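You operate a simulated robot arm through the tools that you are given. There is no shell and no other tool.

Carry out the task below with a simulated robot arm. There is one attempt and no reset: what you move stays moved.

Task
The sink drains slowly: empty the strainer into the scrap tub and fit it back.
Fine: close the tub; the sink ends empty.

The check looks at the end state, three seconds after you hand in, the way a careful person would. Anything else that was tipped, shoved, dropped, spilled or broken makes it a failure.

Robot
A 5-joint arm with a two-finger parallel gripper, fixed in place. Base frame: the origin is on the floor under the middle of its stand, x ahead of it, y to its left, z up. Readings come in m, rad, newtons and seconds.
It reaches about 1.134 m from its shoulder. Its first joint turns from -2.601 to 2.601 rad. Payload 1.57 kg.
The tool frame sits at the grasp point between the pads (the TCP): z along the fingers, y along the line on which they close. The tips reach 0.03 m beyond it. Largest opening 0.11 m; finger width 0.024, thickness 0.012; the body of the gripper, 0.048 by 0.112 m, starts 0.078 m behind the TCP.
Orientation is that of the tool frame in the base frame, as a unit quaternion [x, y, z, w]. With the fingers straight down and closing along the base's y, the tool's x points along the base's -x, its y along +y and its z along -z.

Tools
- The arm moves only by the tool step_arm. Its argument "increments" is a list of rows, each an object of numbers (a shift or turn left out is 0, a gripper value left out holds the last): "x", "y", "z": the shift along the base's x, y, z in m; "ax", "ay", "az": the turn, a rotation vector about the base's x, y, z in rad; "fingers": the closure, from 0 (fully open) to 1 (shut). In form: [{"x": .., "y": .., "z": .., "ax": .., "ay": .., "az": .., "fingers": ..}, ...]. A call has 1 to 20 rows; each row shifts and turns the commanded pose from where the row before left it. A row lasts 0.2 s, in which the tool goes at most 0.05 m and 0.15 rad; a call with a longer step from one row to the next is refused whole, and so is a gripper value outside its range. Where a pose cannot be reached the arm comes as near as it can. A force on the tool above 40 N (or 10 N above the force at the start of the call, whichever is more), or a blocked arm, ends the call early, and 0.2 s more pass. The fingers move at their own pace (about 0.072 m/s each) and stop on an object; they squeeze with about 29 N. The grip force told is the motor's: it shows also when the fingers shut on nothing. Time passes only in rows, and 0.2 s behind the last, so rows that do not move let the fingers close. The reply holds the time, the measured pose of the TCP, the force on the tool along the base axes, the opening and the grip force, in the units named above and with some noise, with the torque about the TCP (base axes, N m) and any sound that the robot's microphone picked up.
- Cameras (640 x 400 px; columns grow to the right, rows downward): "scene" is fixed at [0.3987, 0.6493, 1.5615]; the picture's right is [-0.97, -0.26, 0.00], its down [-0.14, 0.50, -0.85] and it looks along [0.22, -0.82, -0.52] (base axes); focal length 321 px, centre (320, 200). "wrist" rides on the gripper at [0.07, 0.016, -0.141] in the tool frame; the picture's right is [-0.23, 0.97, 0.00], its down [-0.85, -0.20, -0.48] and it looks along [-0.47, -0.11, 0.88] (tool axes); focal length 222 px, centre (320, 200). There is no depth. A picture from a camera that has moved, and an enlarged one, comes with that camera's place and axes in the base frame and with its lens.
- get_image(camera): a new picture of that camera. No time passes.
- raise_lower(by): slides the trunk up (or, below 0, down) by that many m; the arm rides with it, the base frame stays. It gives what a move gives, with no picture.
- inspect(camera, box): a new picture of the part [left, top, right, bottom] of that camera's present view, enlarged. No time passes.
- close_job(): hands the job in; it is judged then, once.

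Nothing tells you positions but the pictures and the camera data. Unless the task says otherwise, let go and move clear before handing in.

The tools are called after ">>>" as a command line: name --argument value ..., lists and objects as JSON in quotes. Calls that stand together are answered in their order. step_arm: Moves the arm, as the interface text tells. Its arguments: {"type":"object","properties":{"increments":{"type":"array","items":{"type":"object","properties":{"x":{"type":"number"},"y":{"type":"number"},"z":{"type":"number"},"ax":{"type":"number"},"ay":{"type":"number"},"az":{"type":"number"},"fingers":{"type":"number"}}}}},"required":["increments"]} The other tools are called the same way: raise_lower (by) moves the trunk up or down; get_image (camera) takes a picture; inspect (camera, box) takes an enlarged picture of a part of a camera's view; close_job () hands the job in.

At the start:

```text
time_s: 0.0
eef_pos: [0.6766, -0.0768, 1.2312]
orientation: [0.0, 1.0, 0.0, 0.0]
ft_force: [0.0, -0.3, 0.7]
torque: [-0.01, -0.03, 0.0]
finger_gap: 0.1099
finger_force: 0.1
trunk travel left (down, up): [-0.964, 0.006]
```

scene: 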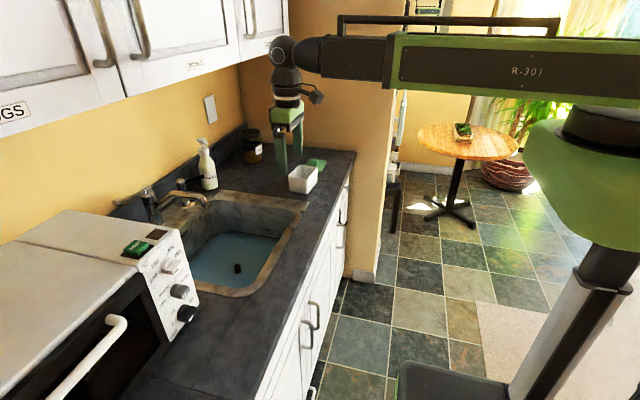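
wrist: 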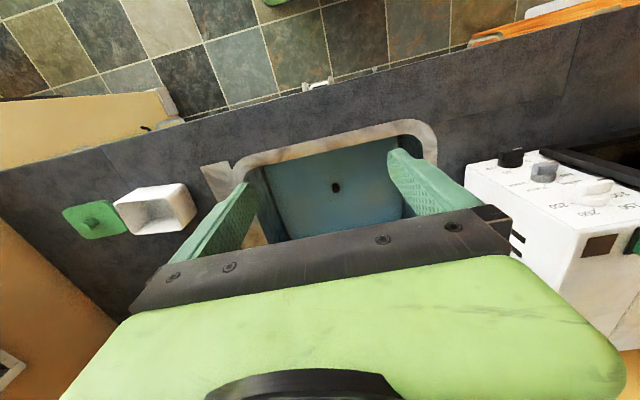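

I see a sink with water and a dark strainer knob in it, a white open tub with a green lid lying beside it, and a soap bottle and jar behind. I'll look closer at these before moving.

>>> inspect --camera "scene" --box '[160, 180, 320, 300]'

>>> inspect --camera "scene" --box '[190, 100, 350, 200]'

>>> inspect --camera "wrist" --box '[40, 120, 240, 260]'

>>> inspect --camera "wrist" --box '[220, 110, 460, 260]'

```text
3.33 times, centred on (240, 240) of scene
camera zoom: at [0.3987, 0.6493, 1.5615], right [-0.97, -0.26, 0.0], down [-0.14, 0.5, -0.85], along [0.22, -0.82, -0.52], focal length 1069 px, centre (587, 67)
```

zoom: 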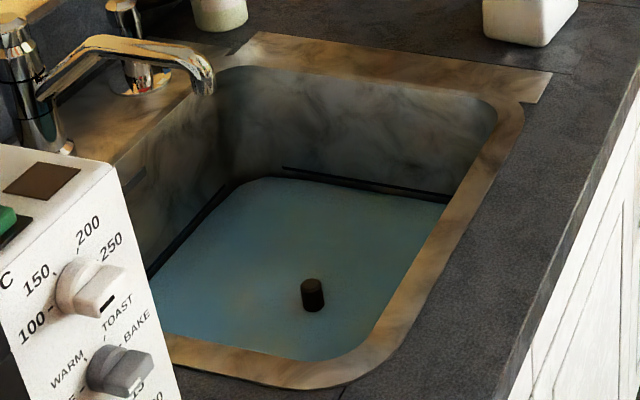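

```text
4.00 times, centred on (270, 150) of scene
camera zoom: at [0.3987, 0.6493, 1.5615], right [-0.97, -0.26, 0.0], down [-0.14, 0.5, -0.85], along [0.22, -0.82, -0.52], focal length 1283 px, centre (520, 400)
```

zoom: 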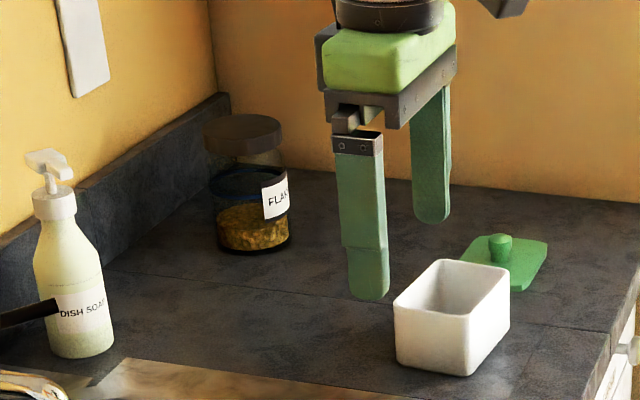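

```text
2.86 times, centred on (140, 190) of wrist
camera zoom: at [0.6075, -0.0618, 1.3725], right [0.23, 0.97, 0.0], down [0.85, -0.2, 0.48], along [0.47, -0.11, -0.88], focal length 635 px, centre (834, 229)
```

zoom: 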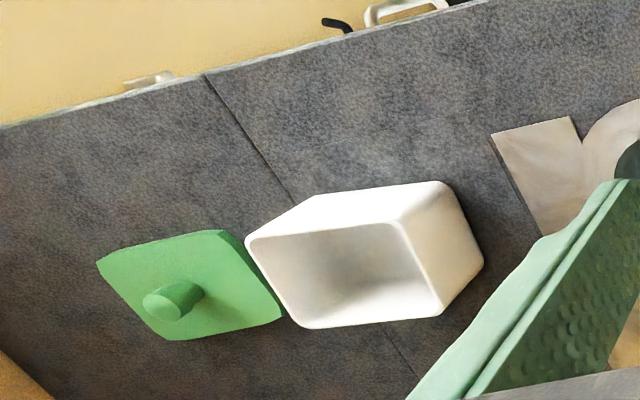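

```text
2.67 times, centred on (340, 185) of wrist
camera zoom: at [0.6075, -0.0618, 1.3725], right [0.23, 0.97, 0.0], down [0.85, -0.2, 0.48], along [0.47, -0.11, -0.88], focal length 592 px, centre (267, 240)
```

zoom: 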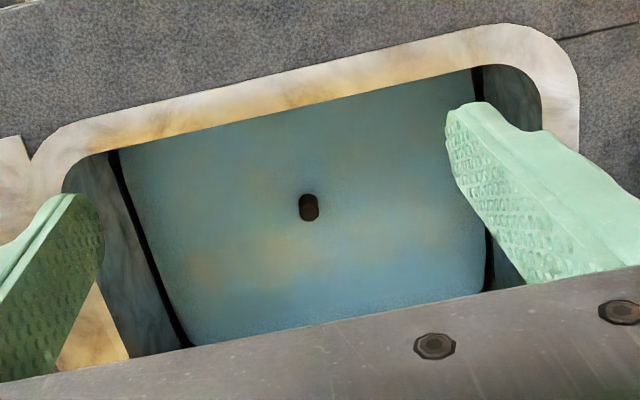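

The strainer knob sticks out of the water at about (0.89, -0.08, 0.77). The tub is around (0.77, -0.47) on a counter near z 0.9, with its lid beyond it at lower y. I'll move the wrist camera over the tub area to triangulate better.

>>> step_arm --increments '[{"y": -0.045}, {"y": -0.045}, {"y": -0.045}, {"y": -0.045}, {"y": -0.045}, {"y": -0.045}, {"y": -0.045}, {"y": -0.035}]'

>>> get_image --camera "wrist"

>>> get_image --camera "scene"

```text
time_s: 1.8
eef_pos: [0.6741, -0.4262, 1.2305]
orientation: [0.0, 1.0, 0.0, -0.001]
ft_force: [0.0, -0.3, 0.5]
torque: [0.01, -0.02, 0.01]
finger_gap: 0.1098
finger_force: 0.0
out of reach, approached as far as the arm can: row 7
trunk travel left (down, up): [-0.964, 0.006]
```

```text
taken
camera wrist: at [0.6054, -0.4119, 1.3723], right [0.23, 0.97, 0.0], down [0.86, -0.2, 0.48], along [0.47, -0.11, -0.88], focal length 222 px, centre (320, 200)
```

wrist: 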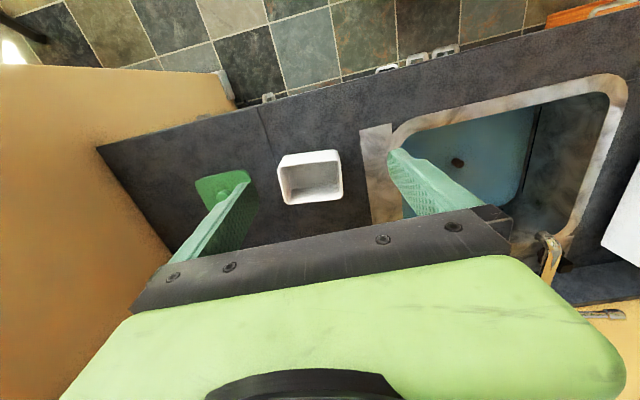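

```text
taken
```

scene: 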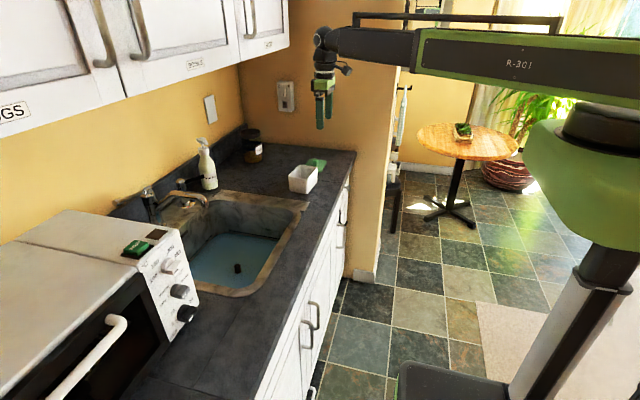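

The tub is now centred in the wrist view, with the lid to its left. I'll zoom in on both.

>>> inspect --camera "wrist" --box '[180, 130, 380, 255]'

>>> inspect --camera "wrist" --box '[360, 60, 640, 235]'

>>> inspect --camera "scene" --box '[270, 145, 366, 205]'

```text
3.20 times, centred on (280, 192) of wrist
camera zoom: at [0.6054, -0.4119, 1.3723], right [0.23, 0.97, 0.0], down [0.86, -0.2, 0.48], along [0.47, -0.11, -0.88], focal length 711 px, centre (448, 224)
```

zoom: 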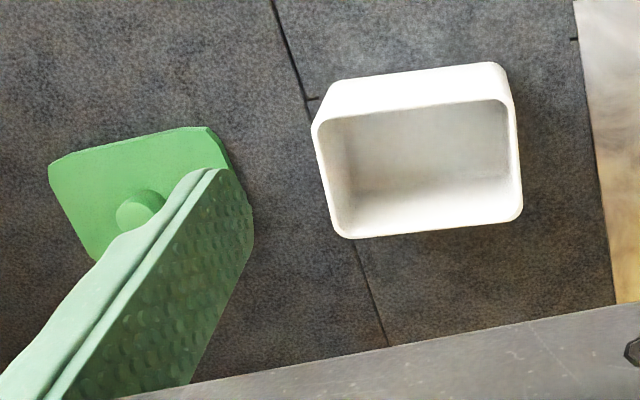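

```text
2.29 times, centred on (500, 148) of wrist
camera zoom: at [0.6054, -0.4119, 1.3723], right [0.23, 0.97, 0.0], down [0.86, -0.2, 0.48], along [0.47, -0.11, -0.88], focal length 508 px, centre (-91, 320)
```

zoom: 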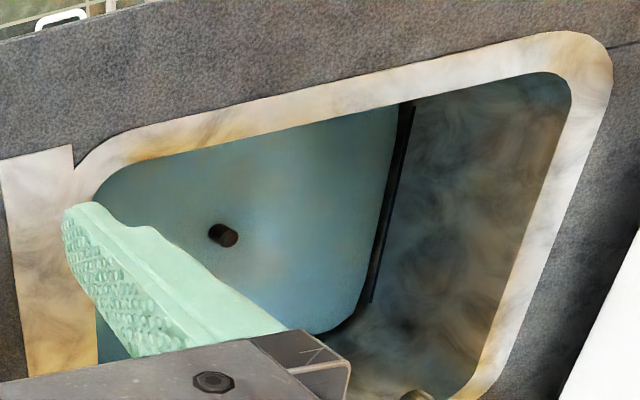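

```text
6.67 times, centred on (318, 175) of scene
camera zoom: at [0.3987, 0.6493, 1.5615], right [-0.97, -0.26, 0.0], down [-0.14, 0.5, -0.85], along [0.22, -0.82, -0.52], focal length 2138 px, centre (333, 367)
```

zoom: 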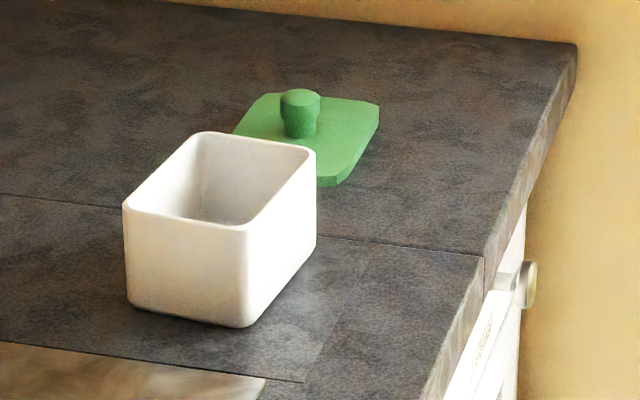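

The tub is about 0.077 × 0.116 m, centred near (0.773, -0.468) with its rim at z≈0.985 on a counter at z≈0.912. The lid knob is near (0.773, -0.665). Before gripping anything I'll test how far the tool can pitch up over the tub, aligning its roll with the radial plane first.

>>> step_arm --increments '[{"az": -0.14}, {"az": -0.14}, {"az": -0.14}, {"az": -0.14}, {"ax": -0.075, "ay": -0.12}, {"ax": -0.075, "ay": -0.12}, {"ax": -0.075, "ay": -0.12}, {"ax": -0.075, "ay": -0.12}]'

>>> get_image --camera "scene"

```text
time_s: 3.6
eef_pos: [0.6764, -0.4263, 1.2674]
orientation: [0.265, 0.922, -0.077, 0.271]
ft_force: [-0.4, 0.0, 0.2]
torque: [-0.04, -0.02, 0.0]
finger_gap: 0.11
finger_force: 0.1
out of reach, approached as far as the arm can: row 6, 7, 8
trunk travel left (down, up): [-0.964, 0.006]
```

```text
taken
```

scene: 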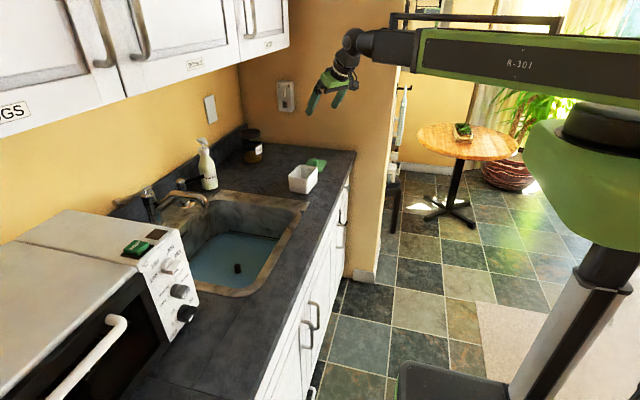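

Pitching 33° lifted the TCP by 0.037 m, so the arm may have a height limit of its own. I'll test a small vertical move.

>>> step_arm --increments '[{"z": -0.03}, {"z": -0.03}]'

>>> step_arm --increments '[{"z": 0.04}, {"z": 0.04}, {"z": 0.04}]'

>>> raise_lower --by -0.05

```text
time_s: 4.2
eef_pos: [0.6765, -0.427, 1.268]
orientation: [0.265, 0.923, -0.076, 0.268]
ft_force: [-0.3, -0.3, 0.4]
torque: [0.01, 0.02, 0.02]
finger_gap: 0.1101
finger_force: 0.1
out of reach, approached as far as the arm can: row 1, 2
trunk travel left (down, up): [-0.964, 0.006]
```

```text
time_s: 5.0
eef_pos: [0.6757, -0.4275, 1.2684]
orientation: [0.265, 0.923, -0.076, 0.268]
ft_force: [-0.5, -0.3, -0.4]
torque: [0.03, 0.01, 0.03]
finger_gap: 0.11
finger_force: 0.0
out of reach, approached as far as the arm can: row 1, 2, 3
trunk travel left (down, up): [-0.964, 0.006]
```

```text
time_s: 5.9
eef_pos: [0.6764, -0.4267, 1.218]
orientation: [0.266, 0.923, -0.077, 0.268]
ft_force: [0.2, 0.2, -0.1]
torque: [0.02, 0.0, -0.01]
finger_gap: 0.1097
finger_force: 0.0
trunk travel left (down, up): [-0.914, 0.056]
```

The arm itself only moves in the horizontal plane, so the trunk provides all height. I'll look at the arm's shape to understand its elbow layout.

>>> inspect --camera "scene" --box '[280, 0, 640, 225]'

>>> inspect --camera "scene" --box '[290, 20, 450, 120]'

>>> get_image --camera "wrist"

```text
1.78 times, centred on (460, 112) of scene
camera zoom: at [0.3987, 0.6493, 1.5615], right [-0.97, -0.26, 0.0], down [-0.14, 0.5, -0.85], along [0.22, -0.82, -0.52], focal length 570 px, centre (71, 356)
```

zoom: 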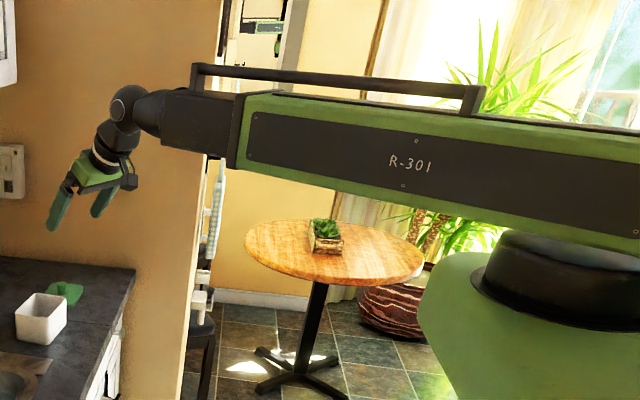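

```text
4.00 times, centred on (370, 70) of scene
camera zoom: at [0.3987, 0.6493, 1.5615], right [-0.97, -0.26, 0.0], down [-0.14, 0.5, -0.85], along [0.22, -0.82, -0.52], focal length 1283 px, centre (120, 720)
```

zoom: 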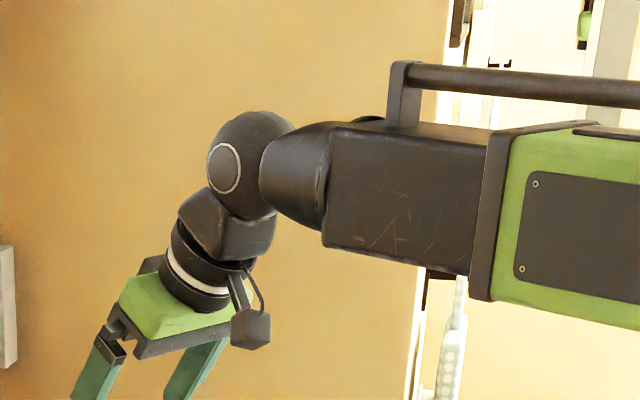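

```text
taken
camera wrist: at [0.5719, -0.3428, 1.3002], right [0.68, 0.72, 0.12], down [0.29, -0.42, 0.86], along [0.67, -0.55, -0.49], focal length 222 px, centre (320, 200)
```

wrist: 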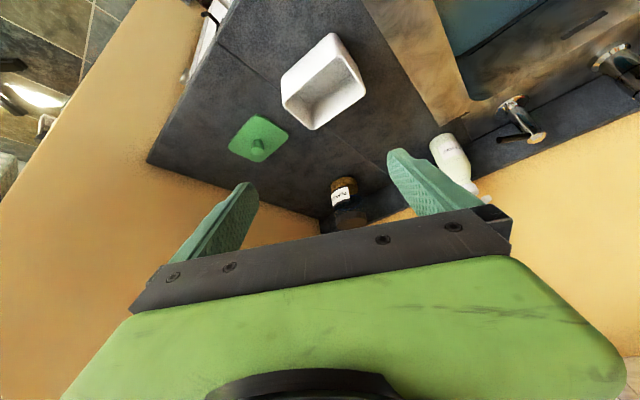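

The arm is a telescoping boom on a yawing turret with a pitching and rolling wrist. I'll keep testing the pitch range, moving slightly outward, well above everything.

>>> step_arm --increments '[{"ax": -0.075, "ay": -0.12, "x": 0.01, "y": -0.006}, {"ax": -0.075, "ay": -0.12, "x": 0.01, "y": -0.006}, {"ax": -0.075, "ay": -0.12, "x": 0.01, "y": -0.006}, {"ax": -0.075, "ay": -0.12, "x": 0.01, "y": -0.006}, {"ax": -0.075, "ay": -0.12, "x": 0.01, "y": -0.006}, {"ax": -0.075, "ay": -0.12}, {"ax": -0.075, "ay": -0.12}]'

>>> get_image --camera "scene"

```text
time_s: 7.5
eef_pos: [0.726, -0.4567, 1.4085]
orientation: [0.199, 0.694, -0.19, 0.666]
ft_force: [-0.1, 0.1, 0.1]
torque: [-0.03, 0.02, -0.02]
finger_gap: 0.1102
finger_force: 0.0
out of reach, approached as far as the arm can: row 1, 2, 3, 4, 5, 6, 7
trunk travel left (down, up): [-0.914, 0.056]
```

```text
taken
```

scene: 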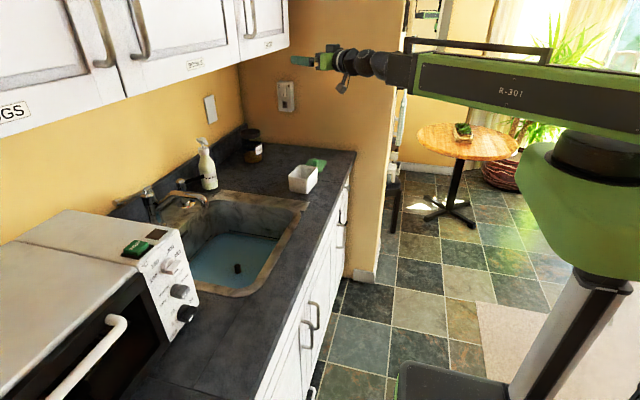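

It pitches to nearly horizontal without trouble. I'll see whether it goes past horizontal.

>>> step_arm --increments '[{"ax": -0.075, "ay": -0.12}, {"ax": -0.075, "ay": -0.12}, {"ax": -0.075, "ay": -0.12}, {"ax": -0.075, "ay": -0.12}]'

>>> get_image --camera "scene"

```text
time_s: 8.5
eef_pos: [0.7252, -0.459, 1.5181]
orientation: [0.127, 0.524, -0.217, 0.814]
ft_force: [0.4, -0.6, -0.3]
torque: [0.0, 0.02, 0.0]
finger_gap: 0.1101
finger_force: 0.0
out of reach, approached as far as the arm can: row 1, 2, 3, 4
trunk travel left (down, up): [-0.914, 0.056]
```

```text
taken
```

scene: 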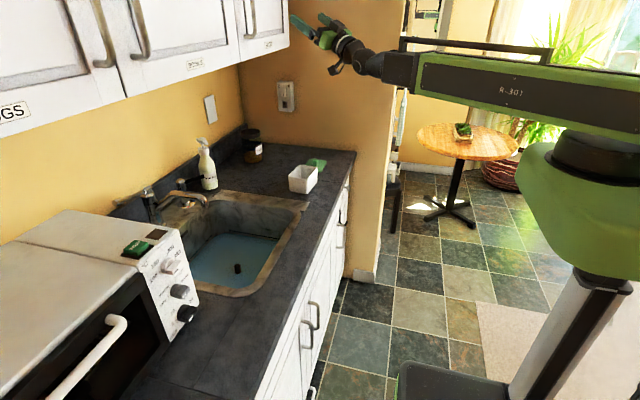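

>>> step_arm --increments '[{"ax": -0.075, "ay": -0.12}, {"ax": -0.075, "ay": -0.12}, {}]'

```text
time_s: 9.3
eef_pos: [0.6987, -0.4889, 1.5725]
orientation: [0.08, 0.413, -0.234, 0.877]
ft_force: [1.2, 0.4, 0.0]
torque: [0.05, -0.03, -0.03]
finger_gap: 0.11
finger_force: 0.0
out of reach, approached as far as the arm can: row 1, 2
trunk travel left (down, up): [-0.914, 0.056]
```

The arm trades position for unreachable commanded height, so I need to command z consistently with the pitch. I'll bring the commanded z up to match.

>>> step_arm --increments '[{"z": 0.05}, {"z": 0.05}, {"z": 0.05}, {"z": 0.05}, {"z": 0.05}, {"z": 0.05}, {"z": 0.05}, {}]'

```text
time_s: 11.1
eef_pos: [0.6649, -0.5291, 1.5752]
orientation: [0.1, 0.403, -0.243, 0.877]
ft_force: [0.0, -0.4, -0.6]
torque: [-0.02, -0.05, 0.02]
finger_gap: 0.1102
finger_force: 0.1
out of reach, approached as far as the arm can: row 1, 2, 3, 4, 5, 6, 7
trunk travel left (down, up): [-0.914, 0.056]
```

>>> step_arm --increments '[{"x": 0.02, "y": 0.01}, {"x": 0.02, "y": 0.01}, {}]'

```text
time_s: 11.9
eef_pos: [0.6906, -0.5215, 1.5743]
orientation: [0.092, 0.409, -0.239, 0.876]
ft_force: [0.0, -0.9, -1.2]
torque: [-0.02, 0.0, -0.01]
finger_gap: 0.1098
finger_force: 0.0
out of reach, approached as far as the arm can: row 1, 2
trunk travel left (down, up): [-0.914, 0.056]
```

>>> step_arm --increments '[{"ax": 0.075, "ay": 0.12, "z": -0.024}, {"ax": 0.075, "ay": 0.12, "z": -0.026}, {"ax": 0.075, "ay": 0.12, "z": -0.028}, {}]'

```text
time_s: 12.9
eef_pos: [0.6932, -0.5207, 1.4867]
orientation: [0.153, 0.577, -0.212, 0.774]
ft_force: [-0.3, 0.7, -1.0]
torque: [0.01, -0.01, 0.02]
finger_gap: 0.1099
finger_force: 0.1
out of reach, approached as far as the arm can: row 2
trunk travel left (down, up): [-0.914, 0.056]
```

Pitch reaches at least 130°, and commands count from the reached pose, so I'll pass consistent z with each tilt. I'll return to straight down now and then check whether the wrist can also tilt sideways.

>>> step_arm --increments '[{"ax": 0.072, "ay": 0.1237, "z": -0.033}, {"ax": 0.072, "ay": 0.1237, "z": -0.034}, {"ax": 0.072, "ay": 0.1237, "z": -0.034}, {"ax": 0.072, "ay": 0.1237, "z": -0.033}, {"ax": 0.072, "ay": 0.1237, "z": -0.032}, {"ax": 0.072, "ay": 0.1237, "z": -0.03}, {"ax": 0.072, "ay": 0.1237, "z": -0.027}, {"ax": 0.072, "ay": 0.1237, "z": -0.024}, {"ax": 0.072, "ay": 0.1237, "z": -0.02}, {"ax": 0.072, "ay": 0.1237, "z": -0.016}, {"ax": 0.072, "ay": 0.1237, "z": -0.012}, {"ax": 0.072, "ay": 0.1237, "z": -0.007}, {"ax": 0.072, "ay": 0.1237, "z": -0.002}]'

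```text
time_s: 15.7
eef_pos: [0.6891, -0.5245, 1.1804]
orientation: [0.258, 0.966, 0.001, -0.001]
ft_force: [-0.8, 0.7, -0.7]
torque: [0.01, -0.02, -0.01]
finger_gap: 0.1101
finger_force: 0.0
out of reach, approached as far as the arm can: row 3
trunk travel left (down, up): [-0.914, 0.056]
```

Straight down again. Now I'll test a sideways tilt about the base x axis.

>>> step_arm --increments '[{"ax": -0.14, "z": 0.002}, {"ax": -0.14, "z": 0.007}, {"ax": -0.14, "z": 0.011}, {"ax": -0.14, "z": 0.016}, {}]'

>>> get_image --camera "scene"

```text
time_s: 16.9
eef_pos: [0.6886, -0.525, 1.2174]
orientation: [0.248, 0.928, -0.268, 0.072]
ft_force: [0.9, -0.1, 0.1]
torque: [0.04, -0.01, 0.03]
finger_gap: 0.1102
finger_force: 0.0
trunk travel left (down, up): [-0.914, 0.056]
```

```text
taken
```

scene: 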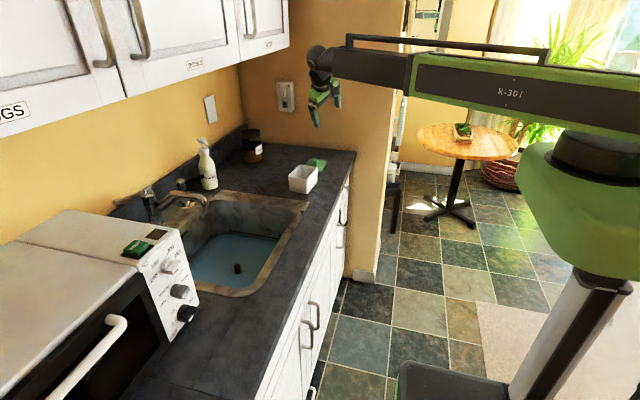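

Sideways tilt works exactly. I'll verify that it can go to about 120°.

>>> step_arm --increments '[{"ax": -0.14, "z": 0.0196}, {"ax": -0.14, "z": 0.0231}, {"ax": -0.14, "z": 0.0262}, {"ax": -0.14, "z": 0.0288}, {"ax": -0.14, "z": 0.0308}, {"ax": -0.14, "z": 0.0322}, {"ax": -0.14, "z": 0.033}, {"ax": -0.14, "z": 0.0332}, {"ax": -0.14, "z": 0.0327}, {"ax": -0.14, "z": 0.0316}, {"ax": -0.14, "z": 0.0297}, {}]'

>>> get_image --camera "scene"

```text
time_s: 19.5
eef_pos: [0.6913, -0.5231, 1.5395]
orientation: [-0.128, -0.481, 0.838, -0.223]
ft_force: [-0.4, -0.1, -0.2]
torque: [0.01, 0.04, -0.04]
finger_gap: 0.11
finger_force: 0.1
out of reach, approached as far as the arm can: row 7
trunk travel left (down, up): [-0.914, 0.056]
```

```text
taken
```

scene: 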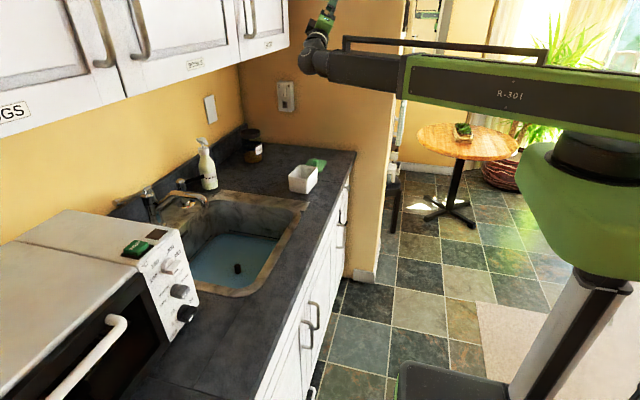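

Sideways tilt to 120° works. I'll undo it and then move over the sink with the fingers set to close along x.

>>> step_arm --increments '[{"ax": 0.14, "z": -0.0297}, {"ax": 0.14, "z": -0.0316}, {"ax": 0.14, "z": -0.0327}, {"ax": 0.14, "z": -0.0332}, {"ax": 0.14, "z": -0.033}, {"ax": 0.14, "z": -0.0322}, {"ax": 0.14, "z": -0.0308}, {"ax": 0.14, "z": -0.0288}, {"ax": 0.14, "z": -0.0262}, {"ax": 0.14, "z": -0.0231}, {"ax": 0.14, "z": -0.0196}, {"ax": 0.14, "z": -0.016}, {"ax": 0.14, "z": -0.011}, {"ax": 0.14, "z": -0.007}, {"ax": 0.14, "z": -0.002}, {}]'

>>> get_image --camera "wrist"

```text
time_s: 22.9
eef_pos: [0.6904, -0.5222, 1.181]
orientation: [0.257, 0.966, 0.002, 0.0]
ft_force: [-0.6, -0.1, 0.5]
torque: [0.03, 0.0, -0.01]
finger_gap: 0.11
finger_force: 0.0
trunk travel left (down, up): [-0.914, 0.056]
```

```text
taken
camera wrist: at [0.6385, -0.4754, 1.3227], right [0.68, 0.73, 0.0], down [0.64, -0.6, 0.48], along [0.35, -0.32, -0.88], focal length 222 px, centre (320, 200)
```

wrist: 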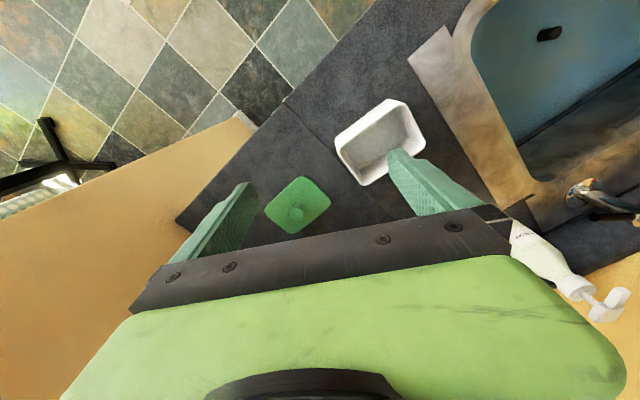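

>>> inspect --camera "wrist" --box '[250, 90, 450, 215]'

```text
3.20 times, centred on (350, 152) of wrist
camera zoom: at [0.6385, -0.4754, 1.3227], right [0.68, 0.73, 0.0], down [0.64, -0.6, 0.48], along [0.35, -0.32, -0.88], focal length 711 px, centre (224, 352)
```

zoom: 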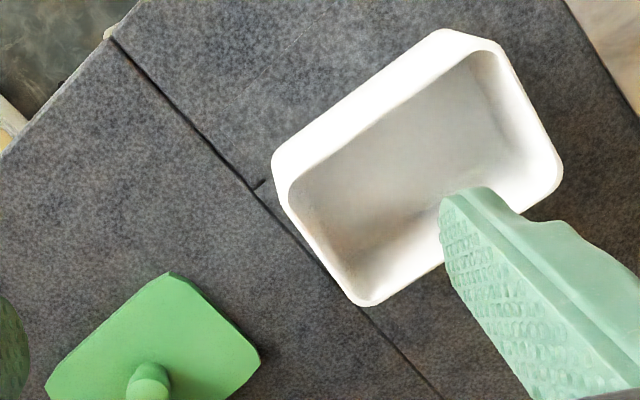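

The lid is about 0.118 × 0.084 m at roughly 0° yaw, and the tub is turned about -6°. I'll go over to the sink while turning the tool to close along x, staying short of the upper cupboards.

>>> step_arm --increments '[{"x": 0.01, "y": 0.0432, "az": -0.105}, {"x": 0.01, "y": 0.0432, "az": -0.105}, {"x": 0.01, "y": 0.0432, "az": -0.105}, {"x": 0.01, "y": 0.0432, "az": -0.105}, {"x": 0.01, "y": 0.0432, "az": -0.105}, {"x": 0.01, "y": 0.0432, "az": -0.105}, {"x": 0.01, "y": 0.0432, "az": -0.105}, {"x": 0.01, "y": 0.0432, "az": -0.105}, {"x": 0.01, "y": 0.0432, "az": -0.105}, {"x": 0.01, "y": 0.0432, "az": -0.105}]'

>>> raise_lower --by -0.14

>>> get_image --camera "wrist"

>>> get_image --camera "scene"

```text
time_s: 25.1
eef_pos: [0.7935, -0.0892, 1.1811]
orientation: [0.708, 0.706, 0.001, 0.001]
ft_force: [0.1, 0.1, -0.8]
torque: [0.01, 0.02, 0.02]
finger_gap: 0.1101
finger_force: 0.0
trunk travel left (down, up): [-0.914, 0.056]
```

```text
time_s: 26.8
eef_pos: [0.7926, -0.0902, 1.0415]
orientation: [0.708, 0.707, 0.002, 0.001]
ft_force: [0.0, 0.9, -0.5]
torque: [0.0, 0.01, -0.03]
finger_gap: 0.11
finger_force: 0.0
trunk travel left (down, up): [-0.774, 0.196]
```

```text
taken
camera wrist: at [0.8099, -0.0211, 1.1825], right [0.97, -0.23, 0.0], down [-0.2, -0.85, 0.48], along [-0.11, -0.47, -0.88], focal length 222 px, centre (320, 200)
```

wrist: 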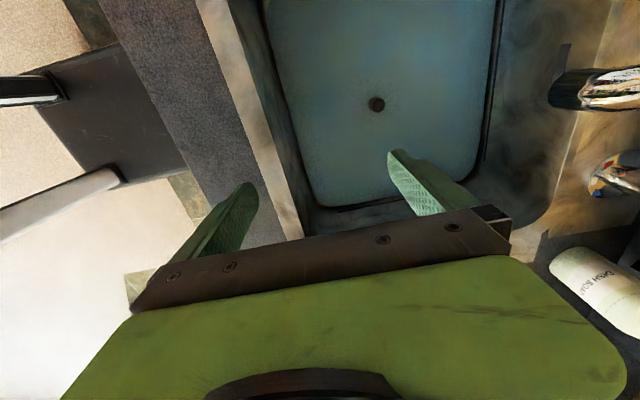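

```text
taken
```

scene: 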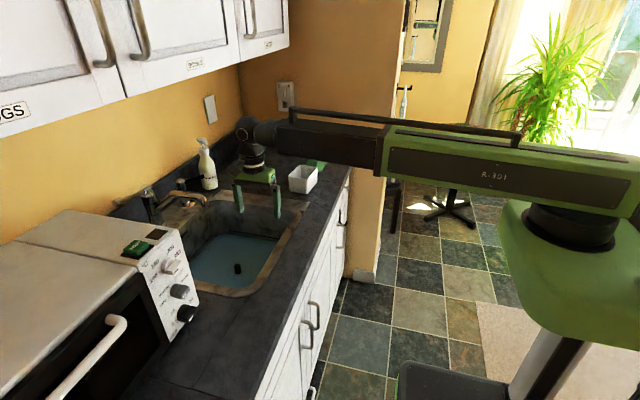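

>>> inspect --camera "wrist" --box '[300, 50, 460, 150]'

>>> inspect --camera "scene" --box '[200, 235, 280, 295]'

```text
4.00 times, centred on (380, 100) of wrist
camera zoom: at [0.8099, -0.0211, 1.1825], right [0.97, -0.23, 0.0], down [-0.2, -0.85, 0.48], along [-0.11, -0.47, -0.88], focal length 888 px, centre (80, 600)
```

zoom: 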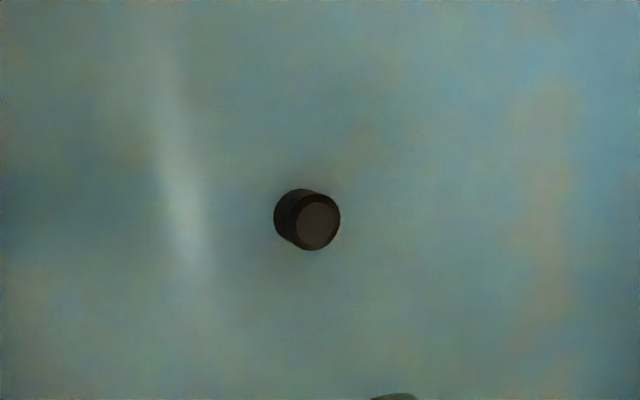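

```text
6.67 times, centred on (240, 265) of scene
camera zoom: at [0.3987, 0.6493, 1.5615], right [-0.97, -0.26, 0.0], down [-0.14, 0.5, -0.85], along [0.22, -0.82, -0.52], focal length 2138 px, centre (853, -233)
```

zoom: 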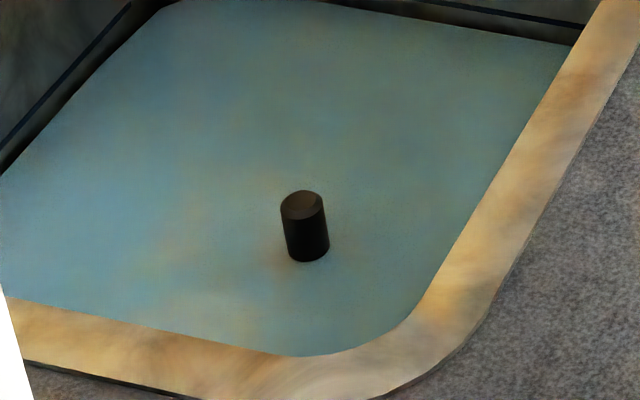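

The faucet spout reaches out over the sink close to the knob, so I need its exact position before descending.

>>> inspect --camera "wrist" --box '[480, 40, 640, 240]'

>>> inspect --camera "scene" --box '[130, 170, 290, 270]'

>>> inspect --camera "scene" --box '[220, 100, 300, 225]'

```text
2.00 times, centred on (560, 140) of wrist
camera zoom: at [0.8099, -0.0211, 1.1825], right [0.97, -0.23, 0.0], down [-0.2, -0.85, 0.48], along [-0.11, -0.47, -0.88], focal length 444 px, centre (-160, 320)
```

zoom: 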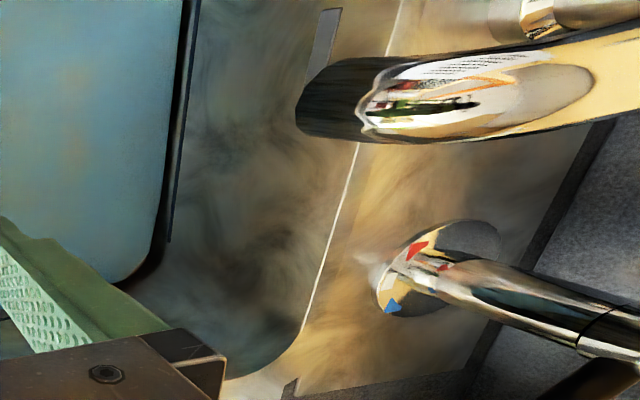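

```text
4.00 times, centred on (210, 220) of scene
camera zoom: at [0.3987, 0.6493, 1.5615], right [-0.97, -0.26, 0.0], down [-0.14, 0.5, -0.85], along [0.22, -0.82, -0.52], focal length 1283 px, centre (760, 120)
```

zoom: 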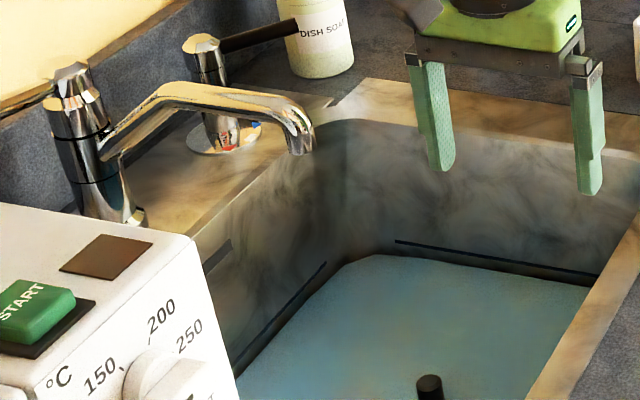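

```text
3.20 times, centred on (260, 162) of scene
camera zoom: at [0.3987, 0.6493, 1.5615], right [-0.97, -0.26, 0.0], down [-0.14, 0.5, -0.85], along [0.22, -0.82, -0.52], focal length 1026 px, centre (512, 320)
```

zoom: 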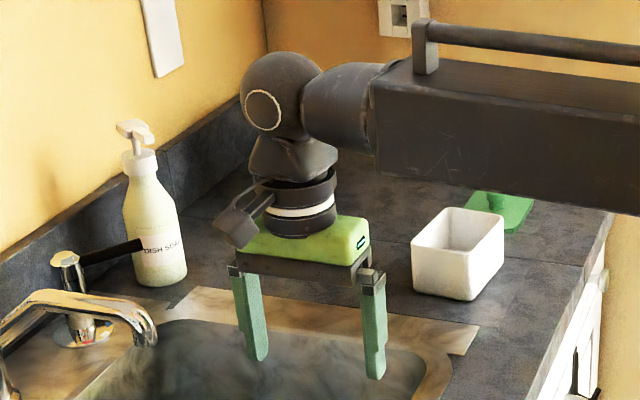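

The spout mouth is at about (0.956, -0.062, 1.024), only ~4 cm past the knob axis. I'll grip with the tool leaning back ~15° toward the robot and the fingers closing along y. First I'll rotate the tool and check that a +90° yaw is also reachable for pouring.

>>> step_arm --increments '[{"az": 0.143}, {"az": 0.143}, {"az": 0.143}, {"az": 0.143}, {"az": 0.143}, {"az": 0.143}, {"az": 0.143}, {"az": 0.143}, {"az": 0.143}, {"az": 0.143}, {"az": 0.143}, {}]'

>>> step_arm --increments '[{"az": 0.143}, {"az": 0.143}, {"az": 0.143}, {"az": 0.143}, {"az": 0.143}, {"az": 0.143}, {"az": 0.143}, {"az": 0.143}, {"az": 0.143}, {"az": 0.143}, {"az": 0.143}, {}]'

>>> get_image --camera "wrist"

```text
time_s: 29.4
eef_pos: [0.7947, -0.0899, 1.0414]
orientation: [-0.002, 1.0, 0.002, 0.0]
ft_force: [0.2, 0.1, -0.8]
torque: [0.01, -0.01, 0.02]
finger_gap: 0.11
finger_force: 0.0
trunk travel left (down, up): [-0.774, 0.196]
```

```text
time_s: 32.0
eef_pos: [0.7932, -0.0889, 1.041]
orientation: [0.708, -0.706, -0.001, 0.001]
ft_force: [0.6, -0.2, -0.2]
torque: [0.02, 0.0, 0.02]
finger_gap: 0.1098
finger_force: 0.0
trunk travel left (down, up): [-0.774, 0.196]
```

```text
taken
camera wrist: at [0.7783, -0.1613, 1.1825], right [-0.97, 0.22, 0.0], down [0.2, 0.86, 0.48], along [0.1, 0.47, -0.88], focal length 222 px, centre (320, 200)
```

wrist: 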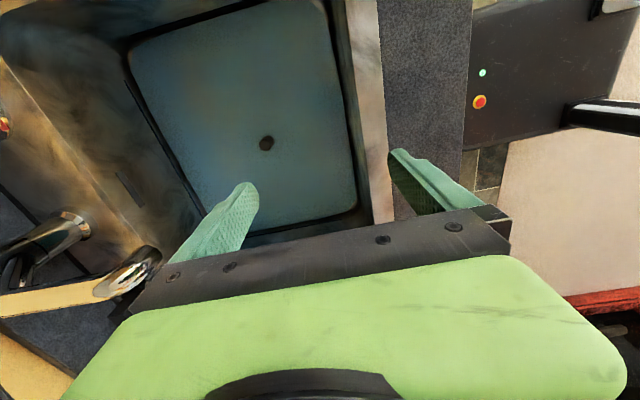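

Both yaws work and the knob position agrees at about (0.893, -0.083). I'll return to closing along y, add the 15° lean, and descend in stages.

>>> step_arm --increments '[{"az": -0.143}, {"az": -0.143}, {"az": -0.143}, {"az": -0.143}, {"az": -0.143}, {"az": -0.143}, {"az": -0.143}, {"az": -0.143}, {"az": -0.143}, {"az": -0.143}, {"az": -0.143}, {"ay": -0.131, "z": 0.002, "x": 0.02, "y": 0.003}, {"ay": -0.131, "z": 0.006, "x": 0.02, "y": 0.003}, {}]'

>>> raise_lower --by -0.16

>>> get_image --camera "wrist"

>>> get_image --camera "scene"

```text
time_s: 35.0
eef_pos: [0.8337, -0.0839, 1.0493]
orientation: [-0.001, 0.991, 0.001, 0.133]
ft_force: [0.6, 0.3, -0.2]
torque: [-0.04, 0.0, -0.03]
finger_gap: 0.1102
finger_force: 0.1
trunk travel left (down, up): [-0.774, 0.196]
```

```text
time_s: 36.8
eef_pos: [0.8348, -0.0847, 0.8888]
orientation: [-0.001, 0.991, 0.001, 0.131]
ft_force: [-0.4, 0.5, -0.2]
torque: [0.01, 0.0, 0.03]
finger_gap: 0.11
finger_force: 0.1
trunk travel left (down, up): [-0.614, 0.356]
```

```text
taken
camera wrist: at [0.7311, -0.0693, 1.0077], right [0.22, 0.97, 0.06], down [0.7, -0.2, 0.68], along [0.68, -0.11, -0.73], focal length 222 px, centre (320, 200)
```

wrist: 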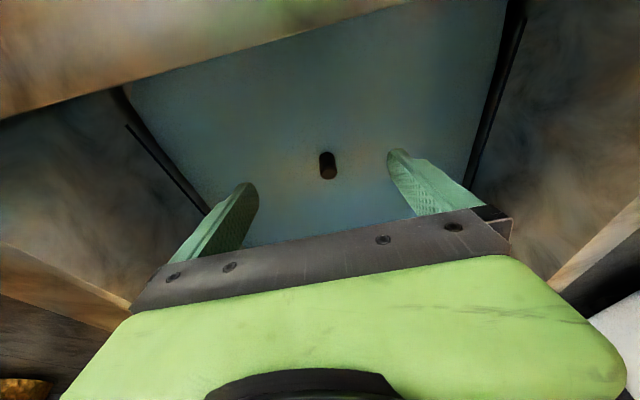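

```text
taken
```

scene: 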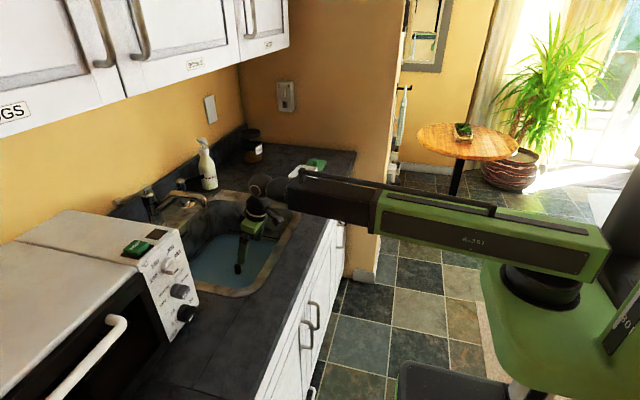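

>>> inspect --camera "wrist" --box '[280, 130, 376, 190]'

>>> inspect --camera "scene" --box '[200, 165, 300, 300]'

```text
6.67 times, centred on (328, 160) of wrist
camera zoom: at [0.7311, -0.0693, 1.0077], right [0.22, 0.97, 0.06], down [0.7, -0.2, 0.68], along [0.68, -0.11, -0.73], focal length 1481 px, centre (267, 467)
```

zoom: 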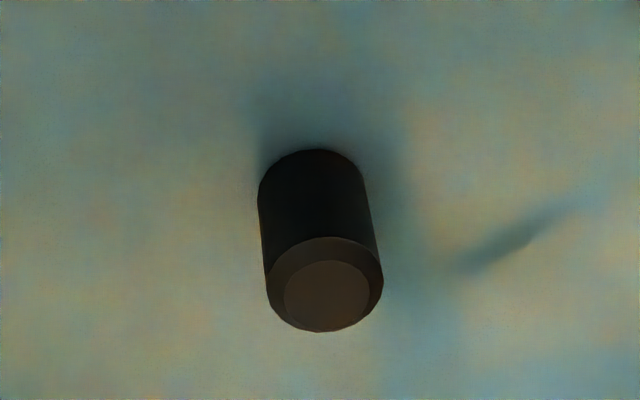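

```text
2.96 times, centred on (250, 232) of scene
camera zoom: at [0.3987, 0.6493, 1.5615], right [-0.97, -0.26, 0.0], down [-0.14, 0.5, -0.85], along [0.22, -0.82, -0.52], focal length 950 px, centre (527, 104)
```

zoom: 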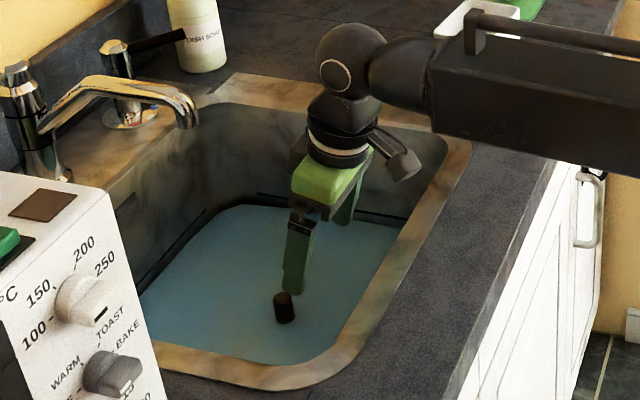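

The knob is ~22 mm in diameter, with its top at about z 0.788 and the water at about 0.755. I'll move over it and lower in two steps with a check between.

>>> step_arm --increments '[{"x": 0.03, "y": 0.001}, {"x": 0.03, "y": 0.001}, {}]'

>>> raise_lower --by -0.06

>>> get_image --camera "wrist"

>>> inspect --camera "scene" --box '[180, 165, 300, 300]'

```text
time_s: 37.6
eef_pos: [0.8929, -0.0784, 0.8892]
orientation: [-0.001, 0.991, 0.001, 0.131]
ft_force: [0.3, 0.2, -0.5]
torque: [-0.02, -0.03, 0.01]
finger_gap: 0.1099
finger_force: 0.0
trunk travel left (down, up): [-0.614, 0.356]
```

```text
time_s: 38.6
eef_pos: [0.893, -0.0784, 0.8285]
orientation: [-0.001, 0.991, 0.001, 0.132]
ft_force: [-0.1, 0.1, 0.9]
torque: [-0.02, 0.02, -0.05]
finger_gap: 0.1099
finger_force: 0.1
trunk travel left (down, up): [-0.554, 0.416]
```

```text
taken
camera wrist: at [0.7901, -0.0641, 0.9477], right [0.22, 0.97, 0.06], down [0.7, -0.2, 0.68], along [0.68, -0.11, -0.73], focal length 222 px, centre (320, 200)
```

wrist: 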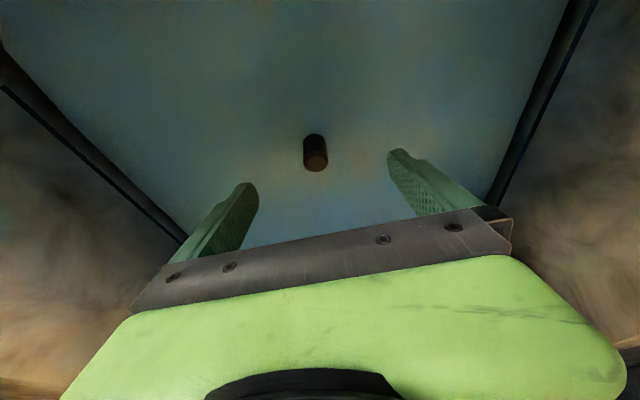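

```text
2.96 times, centred on (240, 232) of scene
camera zoom: at [0.3987, 0.6493, 1.5615], right [-0.97, -0.26, 0.0], down [-0.14, 0.5, -0.85], along [0.22, -0.82, -0.52], focal length 950 px, centre (557, 104)
```

zoom: 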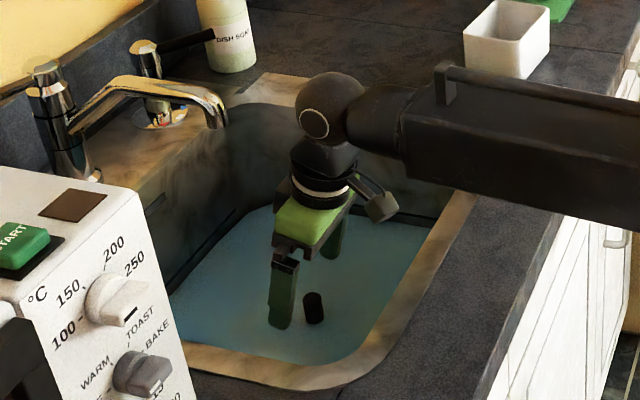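

>>> step_arm --increments '[{"x": 0.002, "y": -0.0035}, {}]'

>>> raise_lower --by -0.051

>>> get_image --camera "wrist"

>>> inspect --camera "scene" --box '[180, 165, 300, 300]'

```text
time_s: 39.2
eef_pos: [0.8962, -0.082, 0.8296]
orientation: [-0.001, 0.991, 0.001, 0.132]
ft_force: [-0.5, 0.0, 0.7]
torque: [0.0, 0.01, 0.0]
finger_gap: 0.1102
finger_force: 0.1
trunk travel left (down, up): [-0.554, 0.416]
```

```text
time_s: 40.1
eef_pos: [0.8947, -0.0815, 0.778]
orientation: [-0.001, 0.991, 0.002, 0.131]
ft_force: [-0.6, 0.0, -0.4]
torque: [-0.01, 0.01, 0.0]
finger_gap: 0.11
finger_force: 0.0
trunk travel left (down, up): [-0.503, 0.467]
```

```text
taken
camera wrist: at [0.7919, -0.0674, 0.8967], right [0.22, 0.97, 0.06], down [0.7, -0.2, 0.68], along [0.68, -0.11, -0.73], focal length 222 px, centre (320, 200)
```

wrist: 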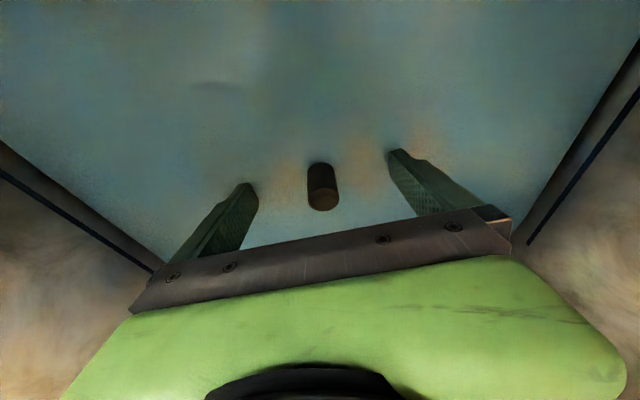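

```text
2.96 times, centred on (240, 232) of scene
camera zoom: at [0.3987, 0.6493, 1.5615], right [-0.97, -0.26, 0.0], down [-0.14, 0.5, -0.85], along [0.22, -0.82, -0.52], focal length 950 px, centre (557, 104)
```

zoom: 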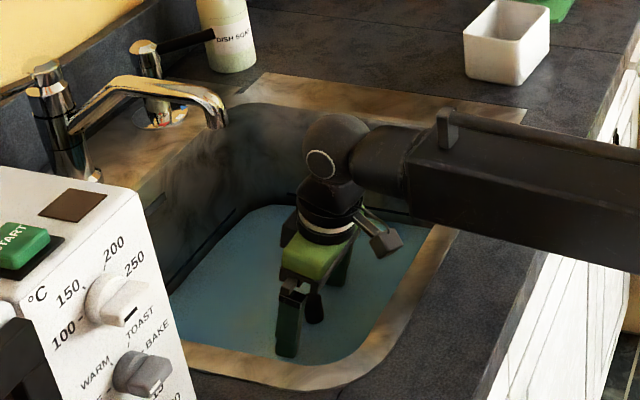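

The knob is centred between the open fingers. I'll close on it.

>>> step_arm --increments '[{"fingers": 1}, {"fingers": 1}, {"fingers": 1}, {"fingers": 1}, {"fingers": 1}, {"fingers": 1}]'

>>> get_image --camera "wrist"

```text
time_s: 41.5
eef_pos: [0.8948, -0.0827, 0.7784]
orientation: [0.0, 0.991, 0.001, 0.132]
ft_force: [0.2, 0.4, 0.7]
torque: [-0.1, -0.08, 0.01]
finger_gap: 0.0208
finger_force: 29.4
trunk travel left (down, up): [-0.503, 0.467]
```

```text
taken
camera wrist: at [0.7919, -0.0675, 0.8967], right [0.22, 0.97, 0.06], down [0.7, -0.2, 0.68], along [0.68, -0.11, -0.73], focal length 222 px, centre (320, 200)
```

wrist: 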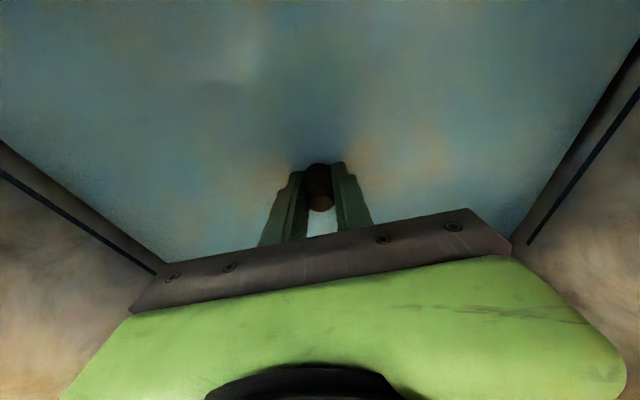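

The knob is gripped with a 21 mm gap and 29 N, and the seat reference TCP is (0.895, -0.083, 0.778). I'll lift a little and check.

>>> raise_lower --by 0.05

>>> get_image --camera "wrist"

>>> inspect --camera "scene" --box '[180, 165, 300, 300]'

```text
time_s: 42.5
eef_pos: [0.8947, -0.0817, 0.8283]
orientation: [-0.001, 0.991, 0.002, 0.131]
ft_force: [0.0, 0.1, -1.5]
torque: [-0.02, 0.03, 0.03]
finger_gap: 0.021
finger_force: 29.2
trunk travel left (down, up): [-0.553, 0.417]
```

```text
taken
camera wrist: at [0.792, -0.0674, 0.9466], right [0.22, 0.97, 0.06], down [0.7, -0.2, 0.68], along [0.68, -0.11, -0.73], focal length 222 px, centre (320, 200)
```

wrist: 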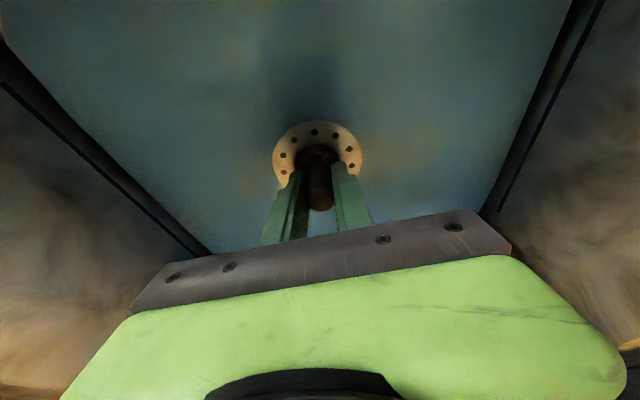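

```text
2.96 times, centred on (240, 232) of scene
camera zoom: at [0.3987, 0.6493, 1.5615], right [-0.97, -0.26, 0.0], down [-0.14, 0.5, -0.85], along [0.22, -0.82, -0.52], focal length 950 px, centre (557, 104)
```

zoom: 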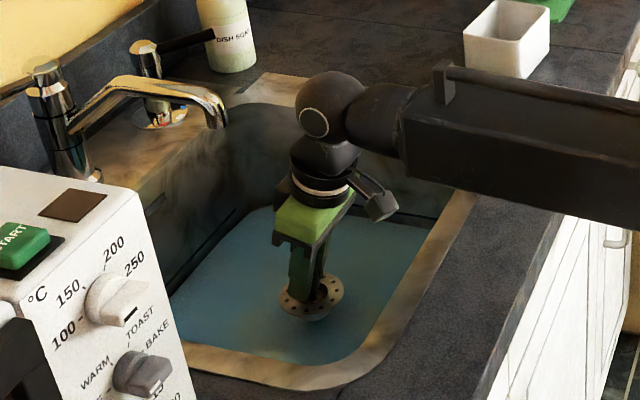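

>>> inspect --camera "wrist" --box '[256, 105, 384, 215]'

>>> inspect --camera "scene" --box '[250, 235, 314, 285]'

```text
3.64 times, centred on (320, 160) of wrist
camera zoom: at [0.792, -0.0674, 0.9466], right [0.22, 0.97, 0.06], down [0.7, -0.2, 0.68], along [0.68, -0.11, -0.73], focal length 808 px, centre (320, 346)
```

zoom: 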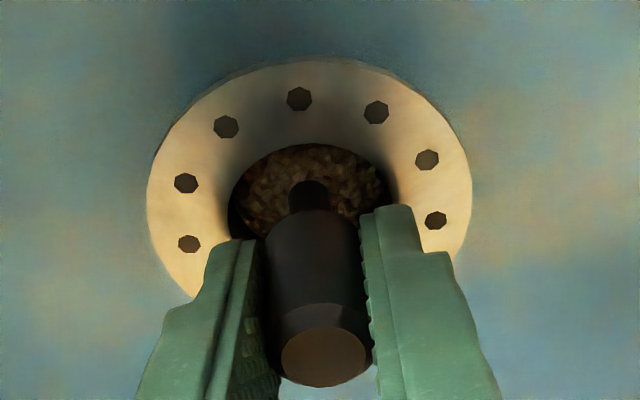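

```text
8.00 times, centred on (282, 260) of scene
camera zoom: at [0.3987, 0.6493, 1.5615], right [-0.97, -0.26, 0.0], down [-0.14, 0.5, -0.85], along [0.22, -0.82, -0.52], focal length 2566 px, centre (624, -280)
```

zoom: 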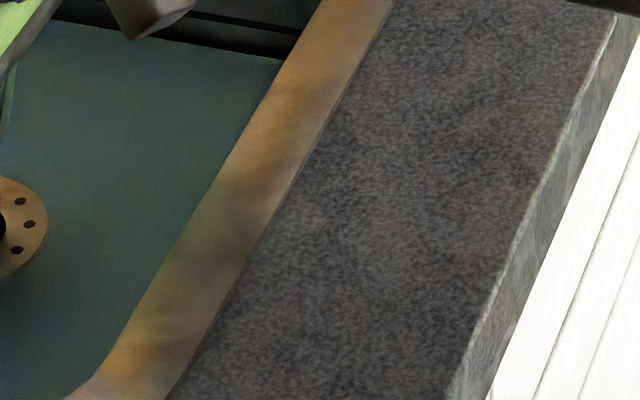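

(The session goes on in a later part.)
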